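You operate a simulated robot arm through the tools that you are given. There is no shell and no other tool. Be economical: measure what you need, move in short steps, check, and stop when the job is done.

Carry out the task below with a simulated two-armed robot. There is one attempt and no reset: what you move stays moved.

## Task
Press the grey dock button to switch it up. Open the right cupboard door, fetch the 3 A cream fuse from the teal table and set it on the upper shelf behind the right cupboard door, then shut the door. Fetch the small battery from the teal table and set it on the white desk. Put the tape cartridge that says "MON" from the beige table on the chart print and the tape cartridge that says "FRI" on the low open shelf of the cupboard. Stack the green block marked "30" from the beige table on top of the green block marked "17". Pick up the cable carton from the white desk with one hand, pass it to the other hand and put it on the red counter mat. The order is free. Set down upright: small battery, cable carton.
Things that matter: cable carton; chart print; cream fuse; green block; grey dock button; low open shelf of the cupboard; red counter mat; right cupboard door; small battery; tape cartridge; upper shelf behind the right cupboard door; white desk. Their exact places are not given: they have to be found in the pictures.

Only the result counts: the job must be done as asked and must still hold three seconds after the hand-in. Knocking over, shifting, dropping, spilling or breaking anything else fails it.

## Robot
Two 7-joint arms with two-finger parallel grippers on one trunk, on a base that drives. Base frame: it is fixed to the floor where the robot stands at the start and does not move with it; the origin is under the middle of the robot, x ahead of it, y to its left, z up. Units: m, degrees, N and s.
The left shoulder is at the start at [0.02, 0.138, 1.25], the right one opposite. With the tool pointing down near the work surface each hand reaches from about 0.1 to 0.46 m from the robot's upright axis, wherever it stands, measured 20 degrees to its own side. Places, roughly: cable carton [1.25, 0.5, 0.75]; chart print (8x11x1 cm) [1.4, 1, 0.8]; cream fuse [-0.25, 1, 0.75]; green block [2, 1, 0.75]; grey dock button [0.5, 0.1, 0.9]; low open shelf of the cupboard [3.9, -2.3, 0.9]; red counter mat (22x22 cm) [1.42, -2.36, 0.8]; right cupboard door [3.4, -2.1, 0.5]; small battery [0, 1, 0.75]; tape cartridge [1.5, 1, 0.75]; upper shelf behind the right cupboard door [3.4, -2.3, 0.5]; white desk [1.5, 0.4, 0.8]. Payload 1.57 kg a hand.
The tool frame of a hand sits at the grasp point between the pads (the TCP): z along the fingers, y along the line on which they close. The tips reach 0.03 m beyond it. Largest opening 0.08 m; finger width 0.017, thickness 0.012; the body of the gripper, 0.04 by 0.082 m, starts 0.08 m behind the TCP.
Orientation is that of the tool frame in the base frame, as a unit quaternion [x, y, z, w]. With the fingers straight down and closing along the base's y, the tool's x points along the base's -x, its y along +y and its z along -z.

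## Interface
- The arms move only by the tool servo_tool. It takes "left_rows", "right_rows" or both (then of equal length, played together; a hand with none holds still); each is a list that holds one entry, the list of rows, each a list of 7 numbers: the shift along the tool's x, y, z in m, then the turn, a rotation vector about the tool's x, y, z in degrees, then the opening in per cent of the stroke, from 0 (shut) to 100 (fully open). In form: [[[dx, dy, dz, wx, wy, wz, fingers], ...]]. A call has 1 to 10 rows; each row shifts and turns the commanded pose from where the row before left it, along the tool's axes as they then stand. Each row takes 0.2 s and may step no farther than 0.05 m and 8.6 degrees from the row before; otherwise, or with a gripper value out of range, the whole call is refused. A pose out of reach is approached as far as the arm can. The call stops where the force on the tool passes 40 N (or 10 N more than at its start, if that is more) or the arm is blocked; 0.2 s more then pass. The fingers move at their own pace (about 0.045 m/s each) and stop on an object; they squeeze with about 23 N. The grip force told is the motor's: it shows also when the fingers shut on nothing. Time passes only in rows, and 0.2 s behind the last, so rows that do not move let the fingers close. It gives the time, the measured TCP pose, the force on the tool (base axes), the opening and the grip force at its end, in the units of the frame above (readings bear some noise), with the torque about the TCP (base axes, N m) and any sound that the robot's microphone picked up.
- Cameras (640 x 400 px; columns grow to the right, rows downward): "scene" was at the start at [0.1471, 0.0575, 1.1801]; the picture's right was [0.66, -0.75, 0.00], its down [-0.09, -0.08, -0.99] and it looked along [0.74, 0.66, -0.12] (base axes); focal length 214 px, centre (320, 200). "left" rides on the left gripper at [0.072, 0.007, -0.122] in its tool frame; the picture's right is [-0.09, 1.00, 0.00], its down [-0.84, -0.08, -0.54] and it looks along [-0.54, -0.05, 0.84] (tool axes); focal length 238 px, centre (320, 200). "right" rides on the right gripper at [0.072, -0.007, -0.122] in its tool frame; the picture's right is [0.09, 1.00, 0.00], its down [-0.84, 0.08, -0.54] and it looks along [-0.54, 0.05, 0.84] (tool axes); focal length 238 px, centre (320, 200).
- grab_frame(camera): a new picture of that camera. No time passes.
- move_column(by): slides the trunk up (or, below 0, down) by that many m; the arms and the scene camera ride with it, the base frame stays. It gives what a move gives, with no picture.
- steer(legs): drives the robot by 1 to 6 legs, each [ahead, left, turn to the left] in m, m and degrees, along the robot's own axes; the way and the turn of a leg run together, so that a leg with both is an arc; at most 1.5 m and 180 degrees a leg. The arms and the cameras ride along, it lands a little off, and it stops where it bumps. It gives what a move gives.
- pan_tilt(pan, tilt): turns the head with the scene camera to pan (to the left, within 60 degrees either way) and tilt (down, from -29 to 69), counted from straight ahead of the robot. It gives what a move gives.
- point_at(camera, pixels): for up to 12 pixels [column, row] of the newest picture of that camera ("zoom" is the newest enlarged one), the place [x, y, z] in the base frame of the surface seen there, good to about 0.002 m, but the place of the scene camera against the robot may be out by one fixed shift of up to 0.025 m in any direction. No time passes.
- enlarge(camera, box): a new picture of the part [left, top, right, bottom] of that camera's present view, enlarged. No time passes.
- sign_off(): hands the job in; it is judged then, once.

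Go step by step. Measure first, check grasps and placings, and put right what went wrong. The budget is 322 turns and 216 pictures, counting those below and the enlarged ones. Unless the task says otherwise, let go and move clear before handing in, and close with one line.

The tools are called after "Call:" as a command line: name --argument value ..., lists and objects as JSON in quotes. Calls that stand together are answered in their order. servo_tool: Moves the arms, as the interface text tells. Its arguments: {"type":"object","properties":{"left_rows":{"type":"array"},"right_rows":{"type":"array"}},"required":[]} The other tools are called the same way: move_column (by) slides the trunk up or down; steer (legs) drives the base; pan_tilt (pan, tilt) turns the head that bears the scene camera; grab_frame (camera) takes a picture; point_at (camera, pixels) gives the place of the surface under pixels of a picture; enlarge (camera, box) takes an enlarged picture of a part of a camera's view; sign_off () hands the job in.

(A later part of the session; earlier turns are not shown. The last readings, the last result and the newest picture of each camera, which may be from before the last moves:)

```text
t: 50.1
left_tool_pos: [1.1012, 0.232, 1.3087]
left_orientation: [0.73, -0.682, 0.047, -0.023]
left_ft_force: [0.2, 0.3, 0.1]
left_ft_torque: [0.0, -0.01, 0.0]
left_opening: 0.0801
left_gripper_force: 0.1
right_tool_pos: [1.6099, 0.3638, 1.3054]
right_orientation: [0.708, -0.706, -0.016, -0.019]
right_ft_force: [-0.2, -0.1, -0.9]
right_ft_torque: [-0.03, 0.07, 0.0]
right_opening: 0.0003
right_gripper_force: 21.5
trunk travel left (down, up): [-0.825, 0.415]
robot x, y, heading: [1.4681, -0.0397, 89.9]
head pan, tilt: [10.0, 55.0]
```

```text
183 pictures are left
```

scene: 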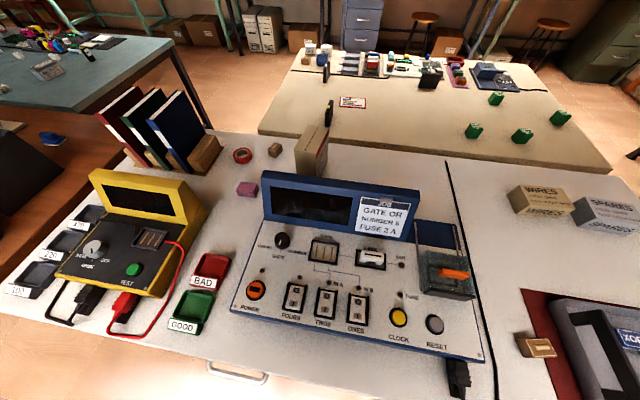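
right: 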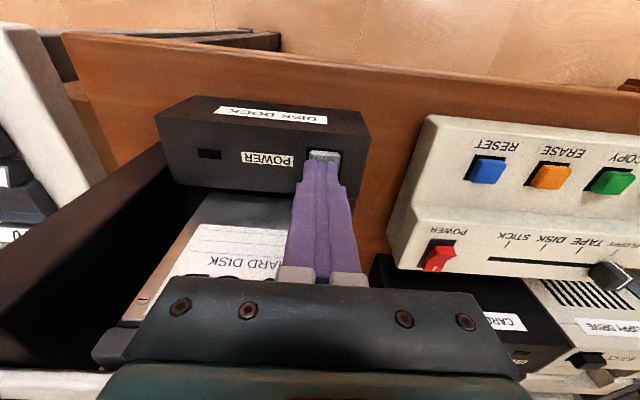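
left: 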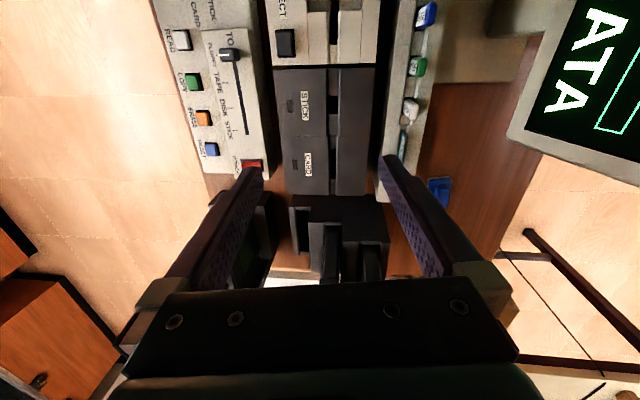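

No bump; I nudge ahead 0.12 m further and measure the blue panel's top against the carton.

Call:
steer --legs '[[0.12, 0, 0]]'

Call:
point_at --camera "scene" --pixels '[[312, 140], [300, 163], [327, 130], [310, 177], [270, 172], [415, 190], [265, 215], [247, 189], [275, 150], [200, 165]]'

Call:
grab_frame --camera "left"

```text
t: 51.4
left_tool_pos: [1.1018, 0.3509, 1.3094]
left_orientation: [0.73, -0.681, 0.047, -0.023]
left_ft_force: [0.1, 0.6, 0.6]
left_ft_torque: [-0.01, 0.03, -0.01]
left_opening: 0.0799
left_gripper_force: 0.1
right_tool_pos: [1.609, 0.4841, 1.3042]
right_orientation: [0.708, -0.706, -0.017, -0.019]
right_ft_force: [0.2, 0.0, -0.4]
right_ft_torque: [0.02, 0.02, 0.0]
right_opening: 0.0001
right_gripper_force: 21.3
trunk travel left (down, up): [-0.825, 0.415]
robot x, y, heading: [1.4712, 0.0771, 89.9]
head pan, tilt: [10.0, 55.0]
```

```text
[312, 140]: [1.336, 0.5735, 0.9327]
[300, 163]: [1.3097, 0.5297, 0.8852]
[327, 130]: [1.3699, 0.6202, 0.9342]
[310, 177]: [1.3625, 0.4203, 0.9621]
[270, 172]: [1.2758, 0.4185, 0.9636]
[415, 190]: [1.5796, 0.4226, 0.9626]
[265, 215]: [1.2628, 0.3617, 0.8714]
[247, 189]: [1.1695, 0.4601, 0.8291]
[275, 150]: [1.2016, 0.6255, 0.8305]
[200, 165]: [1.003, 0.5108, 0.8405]
```

```text
182 pictures are left
```

left: 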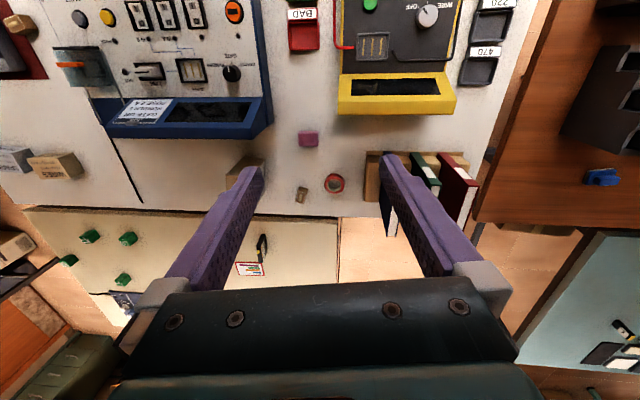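

The base stands at y 0.077 with room. I straighten the left tool and bring it above the carton while the right hand draws back.

Call:
servo_tool --left_rows '[[[0, 0, 0, -5.7, 0, 3.8, 100], [-0.03, -0.04, 0, 0, 0, 0, 100], [-0.03, -0.04, 0, 0, 0, 0, 100], [-0.03, -0.04, 0, 0, 0, 0, 100], [-0.03, -0.04, 0, 0, 0, 0, 100], [-0.03, -0.04, 0, 0, 0, 0, 100], [-0.02, -0.03, 0, 0, 0, 0, 100], [0, 0, 0, 0, 0, 0, 100]]]' --right_rows '[[[0.03, -0.02, 0, 0, 0, 0, 0], [0.03, -0.02, 0, 0, 0, 0, 0], [0.03, -0.02, 0, 0, 0, 0, 0], [0.03, -0.02, 0, 0, 0, 0, 0], [0.03, -0.02, 0, 0, 0, 0, 0], [0.03, 0, 0, 0, 0, 0, 0], [0, 0, 0, 0, 0, 0, 0], [0, 0, 0, 0, 0, 0, 0]]]'

Call:
grab_frame --camera "left"

```text
t: 52.0
left_tool_pos: [1.1394, 0.3583, 1.2756]
left_orientation: [0.747, -0.655, 0.097, -0.067]
left_ft_force: [0.2, 0.0, 0.5]
left_ft_torque: [0.02, 0.01, -0.03]
left_opening: 0.0798
left_gripper_force: 0.1
right_tool_pos: [1.6479, 0.4269, 1.3006]
right_orientation: [0.709, -0.705, -0.016, -0.019]
right_ft_force: [-0.2, -0.2, -0.7]
right_ft_torque: [-0.02, 0.01, 0.0]
right_opening: 0.0
right_gripper_force: 21.3
trunk travel left (down, up): [-0.825, 0.415]
robot x, y, heading: [1.469, 0.082, 90.1]
head pan, tilt: [10.0, 55.0]
stopped in row 3 (left hand): the arm was blocked; the commanded pose is now the measured one
```

```text
181 pictures are left
```

left: 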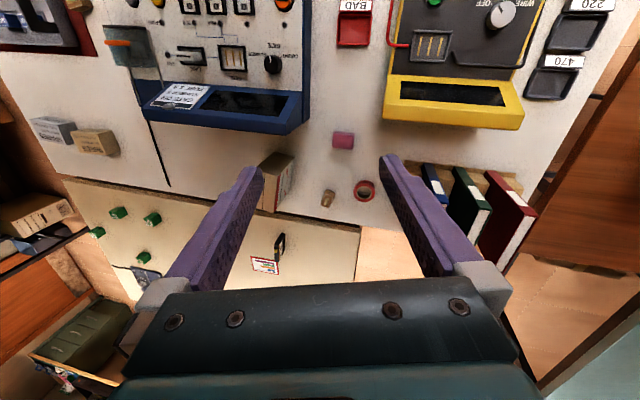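

The left arm was blocked with the tool tilting; I look at the arms with the scene camera.

Call:
pan_tilt --pan 15 --tilt 5

Call:
grab_frame --camera "scene"

```text
t: 53.2
left_tool_pos: [1.1391, 0.3603, 1.2753]
left_orientation: [0.747, -0.655, 0.097, -0.068]
left_ft_force: [-0.6, 0.8, 0.7]
left_ft_torque: [0.02, 0.0, 0.01]
left_opening: 0.0799
left_gripper_force: 0.0
right_tool_pos: [1.6485, 0.4265, 1.3014]
right_orientation: [0.709, -0.705, -0.016, -0.018]
right_ft_force: [0.9, 0.5, 0.0]
right_ft_torque: [-0.01, 0.03, -0.01]
right_opening: 0.0001
right_gripper_force: 20.5
trunk travel left (down, up): [-0.825, 0.415]
robot x, y, heading: [1.4717, 0.0796, 89.9]
head pan, tilt: [15.0, 5.0]
```

```text
180 pictures are left
```

scene: 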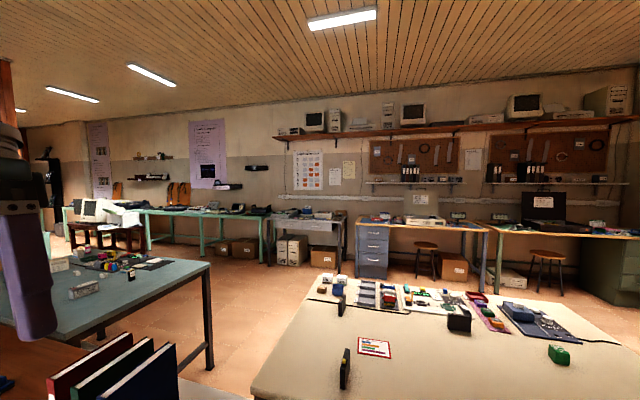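

The cramped high pose may be the cause; I lower the left hand relative to the shoulder first, then correct the tilt gradually.

Call:
servo_tool --left_rows '[[[0, 0, 0.03, 0, 0, 0, 100], [0, 0, 0.03, 0, 0, 0, 100], [0, 0, 0.03, 0, 0, 0, 100], [0, 0, 0, -5, 0, 0, 100], [0, 0, 0, -5, 0, 2, 100], [0, 0, 0, -3.3, 0, 2, 100], [0, 0, 0, 0, 0, 0, 100]]]'

```text
t: 54.3
left_tool_pos: [1.1632, 0.3418, 1.1711]
left_orientation: [0.78, -0.614, 0.103, -0.066]
left_ft_force: [-0.4, 0.1, 0.8]
left_ft_torque: [-0.02, 0.0, 0.0]
left_opening: 0.0802
left_gripper_force: 0.0
right_tool_pos: [1.649, 0.4268, 1.3012]
right_orientation: [0.709, -0.705, -0.016, -0.019]
right_ft_force: [0.2, 0.2, 0.7]
right_ft_torque: [0.0, -0.01, -0.03]
right_opening: 0.0001
right_gripper_force: 21.1
trunk travel left (down, up): [-0.825, 0.415]
robot x, y, heading: [1.4689, 0.0771, 90.2]
head pan, tilt: [15.0, 5.0]
stopped in row 5 (left hand): the arm was blocked; the commanded pose is now the measured one
```

Rotation is what blocks; I try pure translation inward (base +x) to see whether the limit frees up.

Call:
servo_tool --left_rows '[[[0.0075, -0.031, 0.008, 0, 0, 0, 100], [0.0075, -0.031, 0.008, 0, 0, 0, 100], [0.0075, -0.031, 0.008, 0, 0, 0, 100], [0.0075, -0.031, 0.008, 0, 0, 0, 100], [0, 0, 0, 0, 0, 0, 100]]]'

```text
t: 55.0
left_tool_pos: [1.2234, 0.3352, 1.1637]
left_orientation: [0.816, -0.547, 0.146, -0.115]
left_ft_force: [0.1, 0.3, 0.3]
left_ft_torque: [0.0, -0.02, -0.01]
left_opening: 0.0801
left_gripper_force: 0.1
right_tool_pos: [1.6483, 0.4263, 1.3026]
right_orientation: [0.709, -0.705, -0.016, -0.018]
right_ft_force: [-0.6, 0.2, -1.0]
right_ft_torque: [0.0, 0.0, -0.02]
right_opening: 0.0001
right_gripper_force: 21.3
trunk travel left (down, up): [-0.825, 0.415]
robot x, y, heading: [1.4698, 0.0818, 89.9]
head pan, tilt: [15.0, 5.0]
stopped in row 3 (left hand): the arm was blocked; the commanded pose is now the measured one
```

The left arm seems at a joint limit at this height; I lower it further and attempt to untilt there.

Call:
servo_tool --left_rows '[[[-0.0055, 0.0175, 0.0465, 0, 0, 0, 100], [-0.0055, 0.0175, 0.0465, 0, 0, 0, 100], [0, 0, 0, -4, 0, 0, 100], [0, 0, 0, -4, 0, 0, 100], [0, 0, 0, 0, 0, 4, 100], [0, 0, 0, 0, 0, 4, 100]]]'

```text
t: 55.8
left_tool_pos: [1.2092, 0.3181, 1.0917]
left_orientation: [0.862, -0.469, 0.155, -0.111]
left_ft_force: [0.1, 0.1, 0.6]
left_ft_torque: [0.02, 0.02, -0.03]
left_opening: 0.0801
left_gripper_force: 0.0
left hand out of reach, approached as far as the arm can: row 2
right_tool_pos: [1.6483, 0.4259, 1.3002]
right_orientation: [0.709, -0.705, -0.016, -0.018]
right_ft_force: [0.3, 0.4, 0.0]
right_ft_torque: [0.01, -0.02, -0.01]
right_opening: 0.0001
right_gripper_force: 21.4
trunk travel left (down, up): [-0.825, 0.415]
robot x, y, heading: [1.4672, 0.0777, 90.0]
head pan, tilt: [15.0, 5.0]
stopped in row 4 (left hand): the arm was blocked; the commanded pose is now the measured one
```

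Clockwise wrist turns are blocked, so the wrist roll sits at its limit; I turn the left hand counter-clockwise by half a turn instead (camera then faces away from me).

Call:
servo_tool --left_rows '[[[0, 0, 0, 0, 0, -8.3, 100], [0, 0, 0, 0, 0, -8.3, 100], [0, 0, 0, 0, 0, -8.3, 100], [0, 0, 0, 0, 0, -8.3, 100], [0, 0, 0, 0, 0, -8.3, 100], [0, 0, 0, 0, 0, -8.3, 100], [0, 0, 0, 0, 0, -8.3, 100], [0, 0, 0, 0, 0, -8.3, 100], [0, 0, 0, 0, 0, -8.3, 100]]]'

```text
t: 57.8
left_tool_pos: [1.2065, 0.3139, 1.0898]
left_orientation: [0.965, 0.173, 0.199, 0.006]
left_ft_force: [0.4, 0.3, -0.6]
left_ft_torque: [0.04, -0.02, 0.02]
left_opening: 0.0802
left_gripper_force: 0.0
right_tool_pos: [1.6489, 0.4268, 1.3014]
right_orientation: [0.709, -0.705, -0.017, -0.018]
right_ft_force: [0.4, -0.8, 0.0]
right_ft_torque: [-0.03, -0.02, 0.01]
right_opening: 0.0
right_gripper_force: 22.0
trunk travel left (down, up): [-0.825, 0.415]
robot x, y, heading: [1.4686, 0.0786, 89.8]
head pan, tilt: [15.0, 5.0]
```

The turn works. I finish the half-turn and then take out the 23° tilt.

Call:
servo_tool --left_rows '[[[0, 0, 0, 0, 0, -8.3, 100], [0, 0, 0, 0, 0, -8.3, 100], [0, 0, 0, 0, 0, -8.3, 100], [0, 0, 0, 0, 0, -8.3, 100], [0, 0, 0, 0, 0, -8.3, 100], [0, 0, 0, 0, 0, -8.3, 100], [0, 0, 0, 0, 0, -8.3, 100], [0, 0, 0, 5, 0, -8.3, 100], [0, 0, 0, 5, 0, 0, 100]]]'

```text
refused: row 8 steps farther than a row can; nothing moved
```

Call:
servo_tool --left_rows '[[[0, 0, 0, 0, 0, -8.3, 100], [0, 0, 0, 0, 0, -8.3, 100], [0, 0, 0, 0, 0, -8.3, 100], [0, 0, 0, 0, 0, -8.3, 100], [0, 0, 0, 0, 0, -8.3, 100], [0, 0, 0, 0, 0, -8.3, 100], [0, 0, 0, 0, 0, -8.3, 100], [0, 0, 0, 0, 0, -8.3, 100], [0, 0, 0, 5, 0, 0, 100]]]'

```text
t: 59.2
left_tool_pos: [1.2027, 0.3056, 1.0835]
left_orientation: [0.778, 0.589, 0.196, 0.096]
left_ft_force: [0.3, -0.4, 0.5]
left_ft_torque: [0.01, 0.01, 0.01]
left_opening: 0.0799
left_gripper_force: 0.0
right_tool_pos: [1.6501, 0.4267, 1.3009]
right_orientation: [0.709, -0.705, -0.017, -0.019]
right_ft_force: [-0.1, -0.3, 0.4]
right_ft_torque: [-0.02, 0.03, 0.02]
right_opening: 0.0002
right_gripper_force: 21.8
trunk travel left (down, up): [-0.825, 0.415]
robot x, y, heading: [1.4708, 0.0781, 89.8]
head pan, tilt: [15.0, 5.0]
stopped in row 7 (left hand): the arm was blocked; the commanded pose is now the measured one
```

Inward motions of the wrist seem blocked near the body; I move the left hand forward first.

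Call:
servo_tool --left_rows '[[[0.038, -0.0115, 0.0032, 0, 0, 0, 100], [0.038, -0.0115, 0.0032, 0, 0, 0, 100], [0.038, -0.0115, 0.0032, 0, 0, 0, 100], [0.038, -0.0115, 0.0032, 0, 0, 0, 100], [0, 0, 0, 5, 0, 0, 100], [0, 0, 0, 5, 0, 0, 100], [0, 0, 0, 5, 0, 0, 100]]]'

Call:
pan_tilt --pan 45 --tilt 20

Call:
grab_frame --camera "scene"

```text
t: 59.9
left_tool_pos: [1.1858, 0.3414, 1.0883]
left_orientation: [0.723, 0.646, 0.217, 0.112]
left_ft_force: [-0.4, 0.4, 0.3]
left_ft_torque: [-0.03, -0.03, 0.03]
left_opening: 0.0797
left_gripper_force: 0.0
left hand out of reach, approached as far as the arm can: row 1, 2, 3
right_tool_pos: [1.6485, 0.4261, 1.301]
right_orientation: [0.709, -0.705, -0.016, -0.019]
right_ft_force: [0.0, -0.3, -0.2]
right_ft_torque: [0.04, -0.02, 0.0]
right_opening: 0.0001
right_gripper_force: 21.7
trunk travel left (down, up): [-0.825, 0.415]
robot x, y, heading: [1.4718, 0.0784, 89.8]
head pan, tilt: [15.0, 5.0]
stopped in row 3 (left hand): the arm was blocked; the commanded pose is now the measured one
```

```text
t: 60.8
left_tool_pos: [1.1871, 0.3427, 1.0887]
left_orientation: [0.723, 0.646, 0.218, 0.112]
left_ft_force: [0.6, -0.1, 0.7]
left_ft_torque: [0.0, -0.01, -0.01]
left_opening: 0.08
left_gripper_force: 0.0
right_tool_pos: [1.6482, 0.4269, 1.3014]
right_orientation: [0.709, -0.705, -0.016, -0.019]
right_ft_force: [0.3, -0.4, -0.2]
right_ft_torque: [-0.01, -0.03, 0.0]
right_opening: 0.0
right_gripper_force: 21.2
trunk travel left (down, up): [-0.825, 0.415]
robot x, y, heading: [1.47, 0.0767, 90.2]
head pan, tilt: [45.0, 20.0]
```

```text
179 pictures are left
```

scene: 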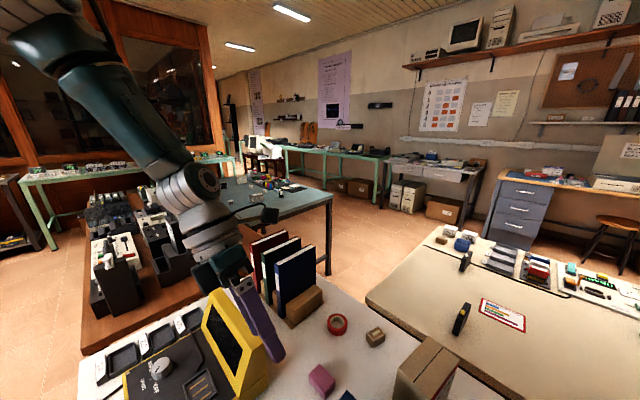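

The arm's elbow is high and outward. Perhaps large steps near a singular pose cause the "block"; I try slow small turns.

Call:
servo_tool --left_rows '[[[0, 0, 0, 2, 0, 0, 100], [0, 0, 0, 2, 0, 0, 100], [0, 0, 0, 2, 0, 0, 100], [0, 0, 0, 2, 0, 0, 100], [0, 0, 0, 2, 0, 0, 100], [0, 0, 0, 2, 0, 0, 100], [0, 0, 0, 2, 0, 0, 100], [0, 0, 0, 2, 0, 0, 100], [0, 0, 0, 2, 0, 0, 100], [0, 0, 0, 2, 0, 0, 100]]]'

```text
t: 61.9
left_tool_pos: [1.1734, 0.3103, 1.0696]
left_orientation: [0.67, 0.716, 0.178, 0.082]
left_ft_force: [0.1, -0.5, 0.5]
left_ft_torque: [-0.01, -0.01, 0.0]
left_opening: 0.0799
left_gripper_force: 0.0
right_tool_pos: [1.6479, 0.4262, 1.3015]
right_orientation: [0.709, -0.705, -0.015, -0.019]
right_ft_force: [0.5, 0.4, -0.5]
right_ft_torque: [0.0, 0.0, 0.03]
right_opening: 0.0
right_gripper_force: 21.7
trunk travel left (down, up): [-0.825, 0.415]
robot x, y, heading: [1.4669, 0.0783, 90.1]
head pan, tilt: [45.0, 20.0]
stopped in row 5 (left hand): the arm was blocked; the commanded pose is now the measured one
```

Still limited. I test the opposite direction: outward and slightly up, to find the free region.

Call:
servo_tool --left_rows '[[[0, -0.03, -0.02, 0, 0, 0, 100], [0, -0.03, -0.02, 0, 0, 0, 100], [0, -0.03, -0.02, 0, 0, 0, 100], [0, 0, 0, 4, 0, 0, 100], [0, 0, 0, 4, 0, 0, 100], [0, 0, 0, 4, 0, 0, 100], [0, 0, 0, 4, 0, 0, 100]]]'

Call:
grab_frame --camera "scene"

```text
t: 63.5
left_tool_pos: [1.0929, 0.2745, 1.0677]
left_orientation: [0.614, 0.777, 0.134, 0.038]
left_ft_force: [-0.6, 0.1, 0.4]
left_ft_torque: [0.0, 0.01, -0.01]
left_opening: 0.0802
left_gripper_force: 0.0
right_tool_pos: [1.6494, 0.4259, 1.3008]
right_orientation: [0.709, -0.705, -0.016, -0.019]
right_ft_force: [0.2, -0.6, 0.1]
right_ft_torque: [-0.02, -0.01, 0.01]
right_opening: 0.0
right_gripper_force: 21.5
trunk travel left (down, up): [-0.825, 0.415]
robot x, y, heading: [1.4684, 0.0744, 89.8]
head pan, tilt: [45.0, 20.0]
stopped in row 7 (left hand): the arm was blocked; the commanded pose is now the measured one
```

```text
178 pictures are left
```

scene: 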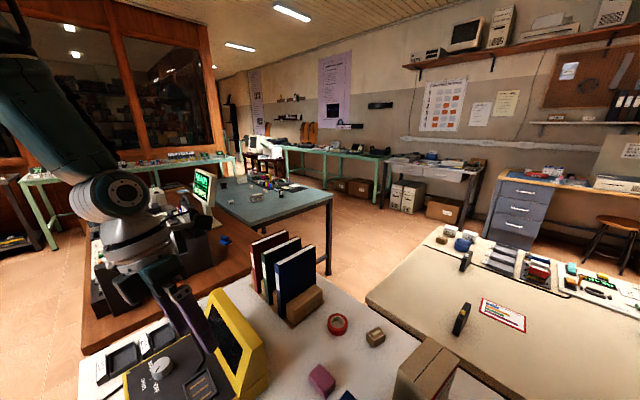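

I restore the left hand's normal yaw (turning back clockwise) out here where the arm is freer.

Call:
servo_tool --left_rows '[[[0, -0.005, -0.01, 0, 0, 8.5, 100], [0, 0, -0.01, 0, 0, 8.5, 100], [0, 0, -0.01, 0, 0, 8.5, 100], [0, 0, -0.01, 0, 0, 8.5, 100], [0, 0, -0.01, 0, 0, 8.5, 100], [0, 0, -0.01, 0, 0, 8.5, 100], [0, 0, -0.01, 0, 0, 8.5, 100], [0, 0, 0, 0, 0, 8.5, 100], [0, 0, 0, 0, 0, 8.5, 100], [0, 0, 0, 0, 0, 8.5, 100]]]'

Call:
servo_tool --left_rows '[[[0, 0, 0, 0, 0, 8.5, 100], [0, 0, 0, 0, 0, 8.5, 100], [0, 0, 0, 0, 0, 8.5, 100], [0, 0, 0, 0, 0, 8.5, 100], [0, 0, 0, 0, 0, 8.5, 100], [0, 0, 0, 0, 0, 8.5, 100], [0, 0, 0, 0, 0, 8.5, 100]]]'

```text
t: 65.7
left_tool_pos: [1.093, 0.2658, 1.1217]
left_orientation: [0.975, 0.15, 0.152, -0.057]
left_ft_force: [-0.1, 0.7, 0.7]
left_ft_torque: [-0.02, -0.01, -0.02]
left_opening: 0.0801
left_gripper_force: 0.2
right_tool_pos: [1.6477, 0.4268, 1.3016]
right_orientation: [0.709, -0.705, -0.017, -0.019]
right_ft_force: [0.2, 0.2, 0.7]
right_ft_torque: [-0.01, 0.0, -0.03]
right_opening: 0.0
right_gripper_force: 21.4
trunk travel left (down, up): [-0.825, 0.415]
robot x, y, heading: [1.4714, 0.0813, 90.1]
head pan, tilt: [45.0, 20.0]
```

```text
t: 67.3
left_tool_pos: [1.0779, 0.2652, 1.1311]
left_orientation: [0.925, -0.352, 0.083, -0.119]
left_ft_force: [0.4, 0.5, -0.3]
left_ft_torque: [0.0, 0.0, 0.0]
left_opening: 0.0801
left_gripper_force: 0.1
right_tool_pos: [1.6497, 0.4261, 1.3009]
right_orientation: [0.708, -0.706, -0.016, -0.019]
right_ft_force: [0.1, 0.1, 0.8]
right_ft_torque: [-0.01, -0.01, 0.0]
right_opening: 0.0
right_gripper_force: 21.0
trunk travel left (down, up): [-0.825, 0.415]
robot x, y, heading: [1.4681, 0.0818, 90.0]
head pan, tilt: [45.0, 20.0]
```

Call:
servo_tool --left_rows '[[[0, 0, -0.02, 0, 0, 8, 100], [0, 0, -0.02, 0, 0, 8, 100], [0, 0, -0.02, 0, 0, 8, 100], [0, 0, -0.02, 0, 0, 8, 100], [0, 0, -0.02, 0, 0, 8, 100], [0, 0, -0.02, 0, 0, 8, 100], [0, 0, -0.02, -4, 3, 0, 100], [0, 0, -0.02, -4, 3, 0, 100], [0, 0, 0, -4, 3, 0, 100]]]'

```text
t: 68.1
left_tool_pos: [1.1072, 0.2687, 1.1672]
left_orientation: [0.807, -0.558, 0.11, -0.161]
left_ft_force: [-0.4, 0.7, -1.3]
left_ft_torque: [-0.01, -0.01, 0.01]
left_opening: 0.08
left_gripper_force: 0.0
right_tool_pos: [1.648, 0.4262, 1.3006]
right_orientation: [0.709, -0.705, -0.016, -0.018]
right_ft_force: [-0.5, -0.1, -0.3]
right_ft_torque: [0.0, 0.0, -0.01]
right_opening: 0.0001
right_gripper_force: 21.4
trunk travel left (down, up): [-0.825, 0.415]
robot x, y, heading: [1.4697, 0.0781, 89.7]
head pan, tilt: [45.0, 20.0]
stopped in row 4 (left hand): the arm was blocked; the commanded pose is now the measured one
```

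The left wrist roll is at the end of its range for this yaw, so the left hand suits an inward-pointing receive. I use the right hand to pick the carton; I bring it over the carton now.

Call:
servo_tool --right_rows '[[[-0.015, 0.04, 0, 0, 0, 0, 100], [-0.015, 0.04, 0, 0, 0, 0, 100], [-0.015, 0.04, 0, 0, 0, 0, 100], [-0.015, 0.04, 0, 0, 0, 0, 100], [-0.015, 0.04, 0, 0, 0, 0, 100], [-0.015, 0.04, 0, 0, 0, 0, 100], [-0.015, 0.04, 0, 0, 0, 0, 100], [-0.015, 0.04, 0, 0, 0, 0, 100]]]'

Call:
grab_frame --camera "right"

```text
t: 69.9
left_tool_pos: [1.1081, 0.2699, 1.1664]
left_orientation: [0.807, -0.558, 0.11, -0.159]
left_ft_force: [0.0, 0.5, 0.3]
left_ft_torque: [-0.01, 0.02, -0.04]
left_opening: 0.0799
left_gripper_force: 0.0
right_tool_pos: [1.4285, 0.4995, 1.3033]
right_orientation: [0.709, -0.704, -0.017, -0.019]
right_ft_force: [-1.4, 0.2, 0.5]
right_ft_torque: [-0.01, 0.0, 0.0]
right_opening: 0.08
right_gripper_force: 0.1
right hand out of reach, approached as far as the arm can: row 6, 7, 8
trunk travel left (down, up): [-0.825, 0.415]
robot x, y, heading: [1.4693, 0.0761, 89.9]
head pan, tilt: [45.0, 20.0]
```

```text
177 pictures are left
```

right: 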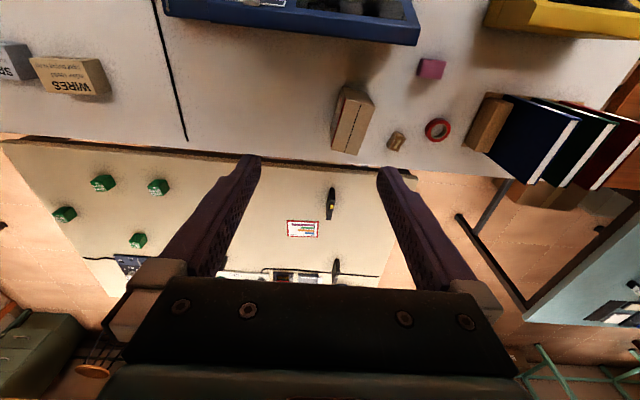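

The right hand gets to (1.43, 0.50) at its reach limit; the carton is clearly seen at (352,120). I measure its corners.

Call:
point_at --camera "right" --pixels '[[345, 92], [373, 98], [360, 145], [333, 138], [352, 120], [430, 62], [415, 42], [395, 140]]'

Call:
enlarge --camera "right" --box '[310, 70, 400, 165]'

```text
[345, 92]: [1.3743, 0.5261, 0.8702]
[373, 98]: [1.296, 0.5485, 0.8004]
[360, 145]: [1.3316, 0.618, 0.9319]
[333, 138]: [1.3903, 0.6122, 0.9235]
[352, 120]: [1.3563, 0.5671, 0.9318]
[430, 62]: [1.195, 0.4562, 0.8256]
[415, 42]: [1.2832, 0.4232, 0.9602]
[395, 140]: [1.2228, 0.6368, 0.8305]
```

```text
4.21 times, centred on (355, 118) of right
```

zoom: 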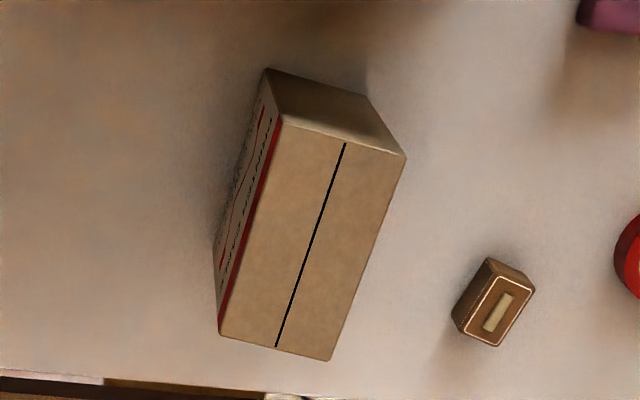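

Call:
point_at --camera "zoom" --pixels '[[288, 125], [398, 158], [328, 352], [228, 332], [345, 148], [278, 343], [312, 245]]'

```text
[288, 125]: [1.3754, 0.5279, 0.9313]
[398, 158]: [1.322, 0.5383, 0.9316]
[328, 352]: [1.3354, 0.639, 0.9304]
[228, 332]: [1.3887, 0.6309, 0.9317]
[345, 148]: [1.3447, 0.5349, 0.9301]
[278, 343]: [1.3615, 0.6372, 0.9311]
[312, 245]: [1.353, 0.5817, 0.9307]
```

The carton's centre is (1.354, 0.583), turned about 9°. I need to be some 7 cm closer, so I nudge ahead carefully.

Call:
steer --legs '[[0.04, 0, 0]]'

Call:
steer --legs '[[0.04, 0, 0]]'

```text
t: 70.8
left_tool_pos: [1.1079, 0.3083, 1.1674]
left_orientation: [0.807, -0.559, 0.11, -0.159]
left_ft_force: [0.0, 0.6, -0.9]
left_ft_torque: [-0.01, 0.03, 0.02]
left_opening: 0.08
left_gripper_force: 0.0
right_tool_pos: [1.4279, 0.538, 1.302]
right_orientation: [0.708, -0.706, -0.016, -0.019]
right_ft_force: [0.0, -0.2, 0.6]
right_ft_torque: [0.01, -0.02, 0.01]
right_opening: 0.0801
right_gripper_force: 0.0
trunk travel left (down, up): [-0.825, 0.415]
robot x, y, heading: [1.4697, 0.1224, 90.0]
head pan, tilt: [45.0, 20.0]
```

```text
t: 71.7
left_tool_pos: [1.1073, 0.3483, 1.1666]
left_orientation: [0.807, -0.558, 0.11, -0.159]
left_ft_force: [-0.3, -0.2, 0.1]
left_ft_torque: [-0.02, -0.02, 0.04]
left_opening: 0.0803
left_gripper_force: 0.0
right_tool_pos: [1.4272, 0.5782, 1.3029]
right_orientation: [0.709, -0.705, -0.016, -0.018]
right_ft_force: [-0.3, 0.2, 0.6]
right_ft_torque: [0.0, -0.01, 0.0]
right_opening: 0.0804
right_gripper_force: 0.1
trunk travel left (down, up): [-0.825, 0.415]
robot x, y, heading: [1.4686, 0.1584, 90.0]
head pan, tilt: [45.0, 20.0]
```

No bump. I turn the right tool by 9° and centre it over the carton, then start down.

Call:
servo_tool --right_rows '[[[0.01, 0.01, 0, 0, 0, 4.5, 100], [0.01, 0.02, 0, 0, 0, 4.5, 100], [0.01, 0.02, 0, 0, 0, 0, 100], [0.01, 0.02, 0.03, 0, 0, 0, 100], [0, 0, 0.04, 0, 0, 0, 100], [0, 0, 0.04, 0, 0, 0, 100], [0, 0, 0.04, 0, 0, 0, 100], [0, 0, 0, 0, 0, 0, 100]]]'

Call:
grab_frame --camera "right"

```text
t: 73.5
left_tool_pos: [1.1087, 0.3488, 1.1671]
left_orientation: [0.807, -0.559, 0.111, -0.159]
left_ft_force: [-0.4, 0.5, 0.1]
left_ft_torque: [0.0, 0.01, 0.0]
left_opening: 0.0799
left_gripper_force: 0.1
right_tool_pos: [1.4008, 0.5546, 1.1557]
right_orientation: [-0.651, 0.758, 0.019, 0.018]
right_ft_force: [0.0, -0.2, -0.5]
right_ft_torque: [0.01, 0.02, 0.02]
right_opening: 0.0798
right_gripper_force: 0.1
right hand out of reach, approached as far as the arm can: row 2, 3, 4, 6, 7
trunk travel left (down, up): [-0.825, 0.415]
robot x, y, heading: [1.4689, 0.1549, 90.0]
head pan, tilt: [45.0, 20.0]
```

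```text
175 pictures are left
```

right: 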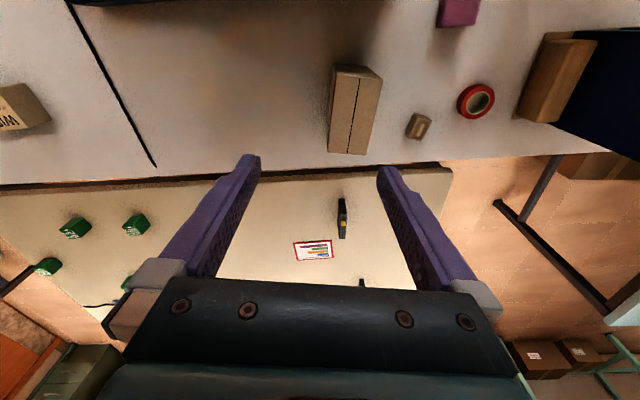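

The right arm's inward limit stops it at x 1.40. To know the footprint before turning under the desk I back out and look down at my own base.

Call:
steer --legs '[[-0.6, 0, 0]]'

Call:
pan_tilt --pan 0 --tilt 69

Call:
grab_frame --camera "scene"

```text
t: 76.9
left_tool_pos: [1.1078, -0.2474, 1.1667]
left_orientation: [0.807, -0.558, 0.111, -0.159]
left_ft_force: [-0.6, 0.4, -0.4]
left_ft_torque: [0.03, 0.0, -0.04]
left_opening: 0.08
left_gripper_force: 0.1
right_tool_pos: [1.4011, -0.0422, 1.1565]
right_orientation: [-0.651, 0.759, 0.019, 0.018]
right_ft_force: [0.3, 0.8, 0.0]
right_ft_torque: [0.01, -0.04, 0.02]
right_opening: 0.08
right_gripper_force: 0.2
trunk travel left (down, up): [-0.825, 0.415]
robot x, y, heading: [1.4679, -0.4377, 89.9]
head pan, tilt: [45.0, 20.0]
```

```text
t: 78.0
left_tool_pos: [1.108, -0.2469, 1.1665]
left_orientation: [0.806, -0.558, 0.111, -0.16]
left_ft_force: [-0.8, -0.2, 0.8]
left_ft_torque: [-0.01, 0.0, 0.01]
left_opening: 0.08
left_gripper_force: 0.1
right_tool_pos: [1.4008, -0.0415, 1.1568]
right_orientation: [-0.65, 0.759, 0.019, 0.017]
right_ft_force: [0.2, -0.4, -0.1]
right_ft_torque: [-0.02, -0.02, 0.0]
right_opening: 0.08
right_gripper_force: 0.0
trunk travel left (down, up): [-0.825, 0.415]
robot x, y, heading: [1.4695, -0.4365, 89.9]
head pan, tilt: [0.0, 68.8]
```

```text
174 pictures are left
```

scene: 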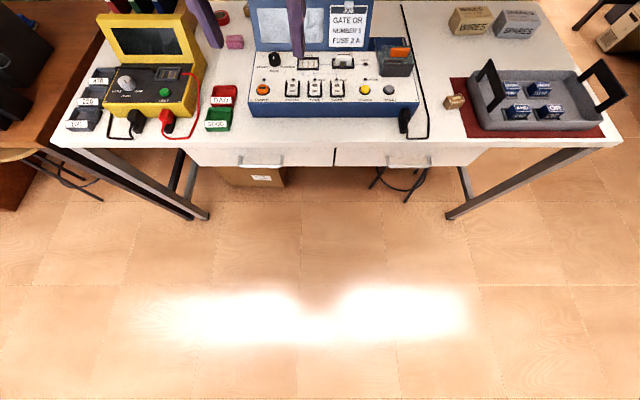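

The base is not drawn. I check what floor place the bottom pixels show.

Call:
point_at --camera "scene" --pixels '[[320, 395], [320, 285], [275, 185], [400, 195], [240, 180]]'

```text
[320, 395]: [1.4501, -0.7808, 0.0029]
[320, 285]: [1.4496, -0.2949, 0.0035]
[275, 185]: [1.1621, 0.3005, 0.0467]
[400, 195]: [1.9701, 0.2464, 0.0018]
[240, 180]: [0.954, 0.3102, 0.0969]
```

I shift 7 cm left so the carton falls within the right arm's lateral limit, and drive back in with small steps.

Call:
steer --legs '[[0.3, 0.075, 0], [0.15, 0, 0]]'

Call:
steer --legs '[[0.06, 0, 0], [0.06, 0, 0]]'

```text
t: 81.1
left_tool_pos: [1.033, 0.2023, 1.1676]
left_orientation: [0.807, -0.558, 0.11, -0.159]
left_ft_force: [-0.2, -0.5, -0.1]
left_ft_torque: [-0.02, 0.01, 0.0]
left_opening: 0.0802
left_gripper_force: 0.1
right_tool_pos: [1.3253, 0.4077, 1.1559]
right_orientation: [-0.651, 0.759, 0.019, 0.017]
right_ft_force: [0.1, -0.3, -0.6]
right_ft_torque: [0.0, 0.0, -0.02]
right_opening: 0.08
right_gripper_force: 0.1
trunk travel left (down, up): [-0.825, 0.415]
robot x, y, heading: [1.3955, 0.0143, 90.2]
head pan, tilt: [0.0, 68.8]
```

```text
t: 82.6
left_tool_pos: [1.0317, 0.3221, 1.166]
left_orientation: [0.806, -0.559, 0.111, -0.16]
left_ft_force: [-0.3, 0.0, 0.4]
left_ft_torque: [0.01, -0.01, 0.02]
left_opening: 0.08
left_gripper_force: 0.1
right_tool_pos: [1.3263, 0.5274, 1.157]
right_orientation: [-0.65, 0.759, 0.018, 0.018]
right_ft_force: [-0.7, -0.2, 0.0]
right_ft_torque: [-0.02, 0.0, 0.0]
right_opening: 0.08
right_gripper_force: 0.0
trunk travel left (down, up): [-0.825, 0.415]
robot x, y, heading: [1.396, 0.1307, 90.3]
head pan, tilt: [0.0, 68.8]
```

The hand is now near the carton; I centre it, lower to just above the top and look.

Call:
servo_tool --right_rows '[[[-0.028, -0.02, 0, 0, 0, 0, 100], [0, 0, 0.04, 0, 0, 0, 100], [0, 0, 0.04, 0, 0, 0, 100], [0, 0, 0.04, 0, 0, 0, 100], [0, 0, 0.04, 0, 0, 0, 100], [0, 0, 0, 0, 0, 0, 100]]]'

Call:
grab_frame --camera "right"

```text
t: 84.0
left_tool_pos: [1.033, 0.3208, 1.1668]
left_orientation: [0.806, -0.558, 0.11, -0.16]
left_ft_force: [0.1, 0.2, 0.6]
left_ft_torque: [0.02, 0.01, 0.0]
left_opening: 0.0799
left_gripper_force: 0.0
right_tool_pos: [1.3852, 0.5419, 1.0754]
right_orientation: [-0.636, 0.771, 0.018, 0.028]
right_ft_force: [1.3, 0.4, 0.0]
right_ft_torque: [-0.05, 0.11, 0.03]
right_opening: 0.0802
right_gripper_force: 0.0
right hand out of reach, approached as far as the arm can: row 1, 2, 3, 4, 5
trunk travel left (down, up): [-0.825, 0.415]
robot x, y, heading: [1.3935, 0.1321, 90.2]
head pan, tilt: [0.0, 68.8]
```

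```text
173 pictures are left
```

right: 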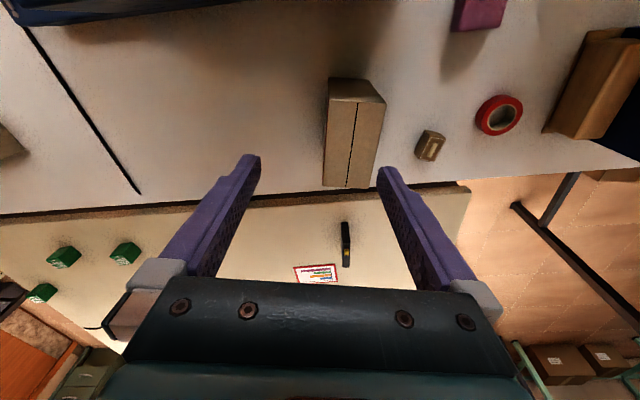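

Reach is limited because the shoulders are too high; I raise both hands a bit, then lower the trunk 0.2 m.

Call:
servo_tool --right_rows '[[[0, 0.005, -0.04, 0, 0, 0, 100], [0, 0.005, -0.04, 0, 0, 0, 100], [0, 0.005, -0.04, 0, 0, 0, 100], [0, 0.005, -0.02, 0, 0, 0, 100]]]' --left_rows '[[[0.0, 0.02, -0.04, 0, 0, 0, 100], [0.0, 0.02, -0.04, 0, 0, 0, 100], [0.0, 0.02, -0.04, 0, 0, 0, 100], [0, 0, -0.03, 0, 0, 0, 100]]]'

Call:
move_column --by -0.12

```text
t: 85.2
left_tool_pos: [0.9459, 0.2935, 1.2707]
left_orientation: [0.787, -0.577, 0.138, -0.172]
left_ft_force: [0.7, 0.0, 0.6]
left_ft_torque: [-0.02, 0.0, 0.01]
left_opening: 0.08
left_gripper_force: 0.0
right_tool_pos: [1.3443, 0.525, 1.2162]
right_orientation: [-0.651, 0.759, 0.018, 0.017]
right_ft_force: [0.1, 0.9, -0.1]
right_ft_torque: [0.01, -0.03, 0.0]
right_opening: 0.0799
right_gripper_force: 0.1
trunk travel left (down, up): [-0.825, 0.415]
robot x, y, heading: [1.3957, 0.1282, 90.0]
head pan, tilt: [0.0, 68.8]
stopped in row 4 (left hand): the arm was blocked; the commanded pose is now the measured one
```

```text
t: 86.7
left_tool_pos: [0.9462, 0.2931, 1.1503]
left_orientation: [0.786, -0.577, 0.139, -0.171]
left_ft_force: [-0.5, -0.6, 0.0]
left_ft_torque: [0.02, 0.01, 0.03]
left_opening: 0.08
left_gripper_force: 0.1
right_tool_pos: [1.3452, 0.5252, 1.0955]
right_orientation: [-0.651, 0.759, 0.018, 0.017]
right_ft_force: [0.1, 0.4, 0.0]
right_ft_torque: [0.02, 0.0, 0.0]
right_opening: 0.0799
right_gripper_force: 0.0
trunk travel left (down, up): [-0.705, 0.535]
robot x, y, heading: [1.3964, 0.1275, 90.1]
head pan, tilt: [0.0, 68.8]
```

Call:
move_column --by -0.08

Call:
servo_tool --right_rows '[[[-0.02, -0.006, 0, 0, 0, 0, 100], [-0.012, 0, 0, 0, 0, 0, 100], [0, 0, 0.01, 0, 0, 0, 100], [0, 0, 0, 0, 0, 0, 100]]]'

Call:
grab_frame --camera "right"

```text
t: 87.9
left_tool_pos: [0.9452, 0.2931, 1.0708]
left_orientation: [0.786, -0.577, 0.139, -0.171]
left_ft_force: [0.2, 0.2, 0.1]
left_ft_torque: [0.02, 0.0, 0.0]
left_opening: 0.0801
left_gripper_force: 0.1
right_tool_pos: [1.346, 0.525, 1.0162]
right_orientation: [-0.651, 0.759, 0.018, 0.017]
right_ft_force: [-0.4, -1.3, -0.1]
right_ft_torque: [0.02, -0.02, -0.02]
right_opening: 0.0801
right_gripper_force: 0.1
trunk travel left (down, up): [-0.625, 0.615]
robot x, y, heading: [1.3976, 0.1335, 90.3]
head pan, tilt: [0.0, 68.8]
```

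```text
t: 88.9
left_tool_pos: [0.9451, 0.2943, 1.069]
left_orientation: [0.786, -0.577, 0.139, -0.171]
left_ft_force: [0.1, -0.2, -0.5]
left_ft_torque: [0.02, 0.03, -0.01]
left_opening: 0.0801
left_gripper_force: 0.0
right_tool_pos: [1.3559, 0.5552, 1.0058]
right_orientation: [-0.651, 0.759, 0.017, 0.017]
right_ft_force: [-0.1, 0.2, -0.5]
right_ft_torque: [0.01, -0.01, -0.03]
right_opening: 0.0802
right_gripper_force: 0.1
trunk travel left (down, up): [-0.625, 0.615]
robot x, y, heading: [1.3944, 0.1322, 89.8]
head pan, tilt: [0.0, 68.8]
```

```text
172 pictures are left
```

right: 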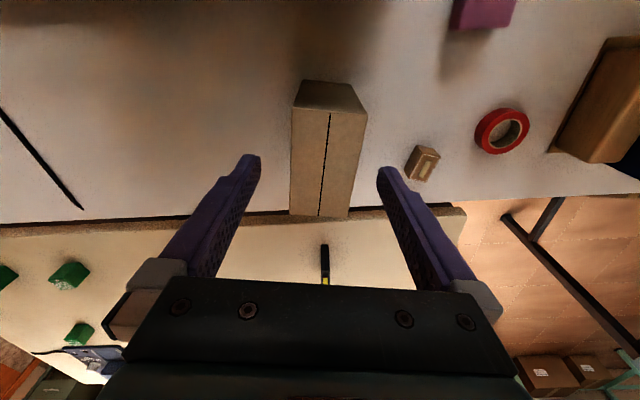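

Well aligned; I descend astride the carton and close.

Call:
servo_tool --right_rows '[[[0, 0.006, 0.02, 0, 0, 0, 100], [0, 0, 0.03, 0, 0, 0, 100], [0, 0, 0.03, 0, 0, 0, 100], [0, 0, 0.03, 0, 0, 0, 100], [0, 0, 0, 0, 0, 0, 60], [0, 0, 0, 0, 0, 0, 0], [0, 0, 0, 0, 0, 0, 0], [0, 0, 0, 0, 0, 0, 0]]]'

Call:
grab_frame --camera "right"

```text
t: 90.7
left_tool_pos: [0.9462, 0.2951, 1.0703]
left_orientation: [0.786, -0.577, 0.139, -0.171]
left_ft_force: [-0.6, 0.5, 0.0]
left_ft_torque: [-0.01, 0.01, -0.03]
left_opening: 0.0799
left_gripper_force: 0.0
right_tool_pos: [1.3669, 0.5441, 0.9136]
right_orientation: [-0.65, 0.759, 0.018, 0.017]
right_ft_force: [-0.2, -0.7, 0.4]
right_ft_torque: [-0.11, 0.0, -0.03]
right_opening: 0.064
right_gripper_force: 22.9
right hand out of reach, approached as far as the arm can: row 1, 2, 3, 4
trunk travel left (down, up): [-0.625, 0.615]
robot x, y, heading: [1.3989, 0.129, 90.2]
head pan, tilt: [0.0, 68.8]
```

```text
171 pictures are left
```

right: 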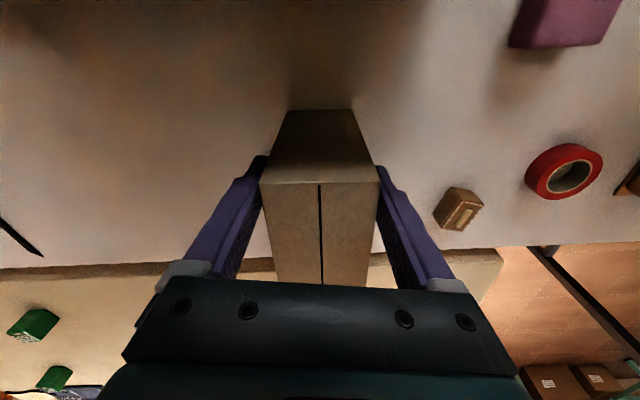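

Gripped but only at the carton's front end (reach limit). I release, rise, drive 4 cm ahead and regrip deeper.

Call:
servo_tool --right_rows '[[[0, 0, 0, 0, 0, 0, 100], [0, 0, 0, 0, 0, 0, 100], [0, 0, 0, 0, 0, 0, 100], [0, 0, -0.03, 0, 0, 0, 100], [0, 0, -0.03, 0, 0, 0, 100], [0, 0, -0.03, 0, 0, 0, 100]]]'

Call:
steer --legs '[[0.05, 0, 0]]'

Call:
grab_frame --camera "right"

```text
t: 92.1
left_tool_pos: [0.9467, 0.2938, 1.0693]
left_orientation: [0.786, -0.577, 0.139, -0.171]
left_ft_force: [-0.6, 0.2, 0.5]
left_ft_torque: [0.02, -0.03, 0.01]
left_opening: 0.0801
left_gripper_force: 0.0
right_tool_pos: [1.3661, 0.5418, 1.002]
right_orientation: [-0.65, 0.759, 0.017, 0.017]
right_ft_force: [-0.4, -0.2, 0.2]
right_ft_torque: [0.01, 0.01, -0.03]
right_opening: 0.0801
right_gripper_force: 0.1
trunk travel left (down, up): [-0.625, 0.615]
robot x, y, heading: [1.3934, 0.1329, 90.1]
head pan, tilt: [0.0, 68.8]
```

```text
t: 93.0
left_tool_pos: [0.9448, 0.3434, 1.0699]
left_orientation: [0.787, -0.576, 0.139, -0.17]
left_ft_force: [0.2, 0.6, -0.4]
left_ft_torque: [-0.01, 0.01, 0.0]
left_opening: 0.0801
left_gripper_force: 0.2
right_tool_pos: [1.367, 0.5905, 1.0026]
right_orientation: [-0.65, 0.759, 0.019, 0.016]
right_ft_force: [-0.3, 0.5, 0.6]
right_ft_torque: [0.01, 0.01, 0.0]
right_opening: 0.08
right_gripper_force: 0.1
trunk travel left (down, up): [-0.625, 0.615]
robot x, y, heading: [1.3964, 0.1835, 90.3]
head pan, tilt: [0.0, 68.8]
```

```text
170 pictures are left
```

right: 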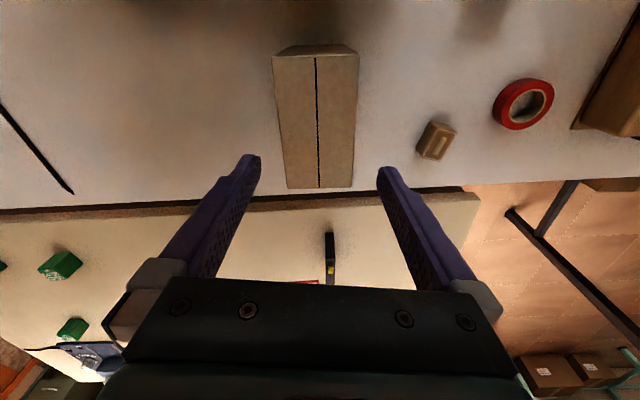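

Call:
servo_tool --right_rows '[[[0.012, 0, 0.02, 0, 0, 0, 100], [0, 0, 0.03, 0, 0, 0, 100], [0, 0, 0.03, 0, 0, 0, 100], [0, 0, 0.02, 0, 0, 0, 100], [0, 0, 0, 0, 0, 0, 60], [0, 0, 0, 0, 0, 0, 0], [0, 0, 0, 0, 0, 0, 0], [0, 0, 0, 0, 0, 0, 0]]]'

Call:
grab_frame --camera "right"

```text
t: 94.8
left_tool_pos: [0.9457, 0.3447, 1.0701]
left_orientation: [0.787, -0.577, 0.139, -0.171]
left_ft_force: [-0.2, 0.0, 0.3]
left_ft_torque: [0.01, 0.05, 0.04]
left_opening: 0.0799
left_gripper_force: 0.1
right_tool_pos: [1.3657, 0.5825, 0.9011]
right_orientation: [-0.651, 0.759, 0.018, 0.017]
right_ft_force: [-0.1, -0.8, 0.0]
right_ft_torque: [0.07, 0.0, 0.05]
right_opening: 0.064
right_gripper_force: 22.9
trunk travel left (down, up): [-0.625, 0.615]
robot x, y, heading: [1.3921, 0.1785, 90.1]
head pan, tilt: [0.0, 68.8]
```

```text
169 pictures are left
```

right: 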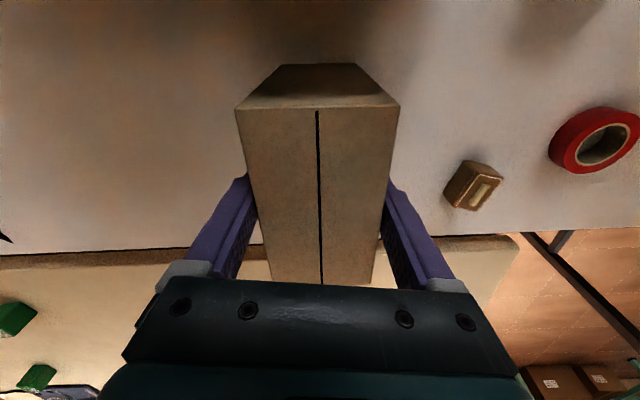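

Centred and gripped (opening 0.064, 23 N). I lift it 0.25 m and back out of the desk.

Call:
servo_tool --right_rows '[[[0, 0, -0.02, 0, 0, 0, 0], [0, 0, -0.04, 0, 0, 0, 0], [0, 0, -0.04, 0, 0, 0, 0], [0, 0, -0.04, 0, 0, 0, 0], [0, 0, -0.04, 0, 0, 0, 0], [0, 0, -0.04, 0, 0, 0, 0]]]'

Call:
grab_frame --camera "right"

```text
t: 96.2
left_tool_pos: [0.9473, 0.3442, 1.0687]
left_orientation: [0.787, -0.576, 0.139, -0.172]
left_ft_force: [-0.8, -0.7, -0.2]
left_ft_torque: [0.0, -0.05, -0.03]
left_opening: 0.0798
left_gripper_force: 0.2
right_tool_pos: [1.3667, 0.5653, 1.1013]
right_orientation: [-0.649, 0.76, -0.003, -0.004]
right_ft_force: [0.7, 0.4, -1.8]
right_ft_torque: [0.04, 0.0, 0.01]
right_opening: 0.0637
right_gripper_force: 23.5
trunk travel left (down, up): [-0.625, 0.615]
robot x, y, heading: [1.3963, 0.1806, 90.1]
head pan, tilt: [0.0, 68.8]
```

```text
168 pictures are left
```

right: 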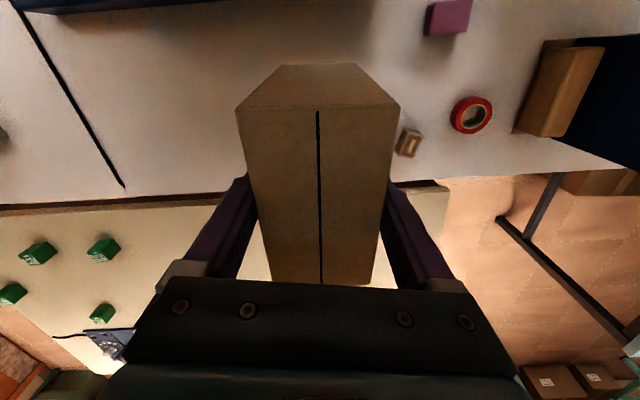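

The carton hangs securely; its bottom is at z≈1.00. I raise the trunk 0.12 m and back away.

Call:
move_column --by 0.12

Call:
steer --legs '[[-0.9, 0, 0]]'

Call:
pan_tilt --pan 0 --tilt 20

Call:
grab_frame --camera "scene"

```text
t: 97.7
left_tool_pos: [0.9459, 0.3438, 1.1901]
left_orientation: [0.786, -0.577, 0.139, -0.172]
left_ft_force: [0.3, 0.0, 1.7]
left_ft_torque: [-0.01, 0.02, -0.02]
left_opening: 0.0801
left_gripper_force: 0.1
right_tool_pos: [1.3645, 0.5649, 1.2209]
right_orientation: [-0.651, 0.759, -0.004, -0.002]
right_ft_force: [-0.5, 0.3, -2.7]
right_ft_torque: [-0.04, -0.01, 0.01]
right_opening: 0.064
right_gripper_force: 22.7
trunk travel left (down, up): [-0.745, 0.495]
robot x, y, heading: [1.3956, 0.184, 90.2]
head pan, tilt: [0.0, 68.8]
```

```text
t: 102.5
left_tool_pos: [0.9453, -0.5727, 1.1896]
left_orientation: [0.785, -0.578, 0.14, -0.171]
left_ft_force: [-0.1, 0.0, 0.4]
left_ft_torque: [-0.02, 0.02, 0.0]
left_opening: 0.0803
left_gripper_force: 0.1
right_tool_pos: [1.3655, -0.3541, 1.2217]
right_orientation: [-0.649, 0.76, -0.004, -0.002]
right_ft_force: [0.3, 0.1, -2.5]
right_ft_torque: [-0.01, 0.02, 0.02]
right_opening: 0.0636
right_gripper_force: 23.5
trunk travel left (down, up): [-0.745, 0.495]
robot x, y, heading: [1.3894, -0.7364, 89.6]
head pan, tilt: [0.0, 68.8]
```

```text
t: 103.7
left_tool_pos: [0.9452, -0.5723, 1.1894]
left_orientation: [0.784, -0.58, 0.14, -0.172]
left_ft_force: [0.7, -0.4, -0.6]
left_ft_torque: [-0.02, 0.0, 0.01]
left_opening: 0.0801
left_gripper_force: 0.2
right_tool_pos: [1.3658, -0.3548, 1.2213]
right_orientation: [-0.649, 0.761, -0.004, -0.003]
right_ft_force: [-0.6, -0.7, -2.4]
right_ft_torque: [0.01, 0.0, 0.01]
right_opening: 0.0637
right_gripper_force: 23.5
trunk travel left (down, up): [-0.745, 0.495]
robot x, y, heading: [1.3921, -0.737, 89.9]
head pan, tilt: [0.0, 20.0]
```

```text
167 pictures are left
```

scene: 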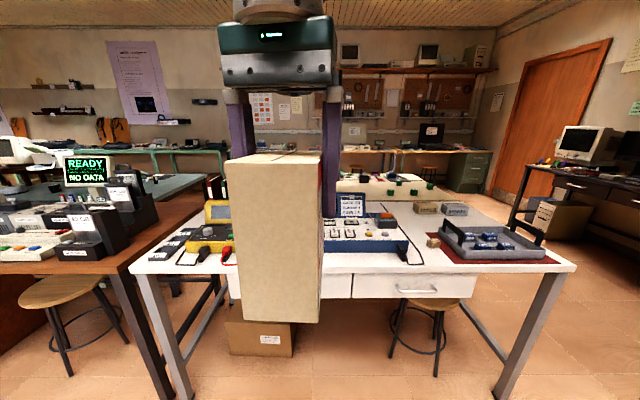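

I now prepare the handover in free space: the right hand turns the carton by about 81° (thin side ahead), while the left hand yaws toward an inward-pointing pose.

Call:
servo_tool --right_rows '[[[0, 0, 0, 0, 0, 8.4, 0], [0, 0, 0, 0, 0, 8.4, 0], [0, 0, 0, 0, 0, 8.4, 0], [0, 0, 0, 0, 0, 8.4, 0], [0, 0, 0, 0, 0, 8.4, 0], [0, 0, 0, 0, 0, 8.4, 0], [0, 0, 0, 0, 0, 8.4, 0], [0, 0, 0, 0, 0, 8.4, 0], [0, 0, 0, 0, 0, 8.4, 0], [0, 0, 0, 0, 0, 5, 0]]]' --left_rows '[[[0, 0, 0, 0, 0, -8.4, 100], [0, 0, 0, 0, 0, -8.4, 100], [0, 0, 0, 0, 0, -8.4, 100], [0, 0, 0, 0, 0, -8.4, 100], [0, 0, 0, 0, 0, -8.4, 100], [0, 0, 0, 0, 0, -8.4, 100], [0, 0, 0, 0, 0, -8.4, 100], [0, 0, 0, 0, 0, -8.4, 100], [0, 0, 0, 0, 0, -5, 100], [0, 0, 0, 0, 0, 0, 100]]]'

```text
t: 105.9
left_tool_pos: [0.952, -0.5539, 1.1966]
left_orientation: [0.969, -0.023, 0.225, -0.095]
left_ft_force: [0.1, 0.1, 0.9]
left_ft_torque: [0.02, -0.01, 0.02]
left_opening: 0.0802
left_gripper_force: 0.1
right_tool_pos: [1.3651, -0.355, 1.2165]
right_orientation: [-0.003, 1.0, -0.011, 0.001]
right_ft_force: [0.1, 0.1, -3.6]
right_ft_torque: [0.0, -0.06, -0.02]
right_opening: 0.0636
right_gripper_force: 23.0
trunk travel left (down, up): [-0.745, 0.495]
robot x, y, heading: [1.3921, -0.7386, 89.7]
head pan, tilt: [0.0, 20.0]
```

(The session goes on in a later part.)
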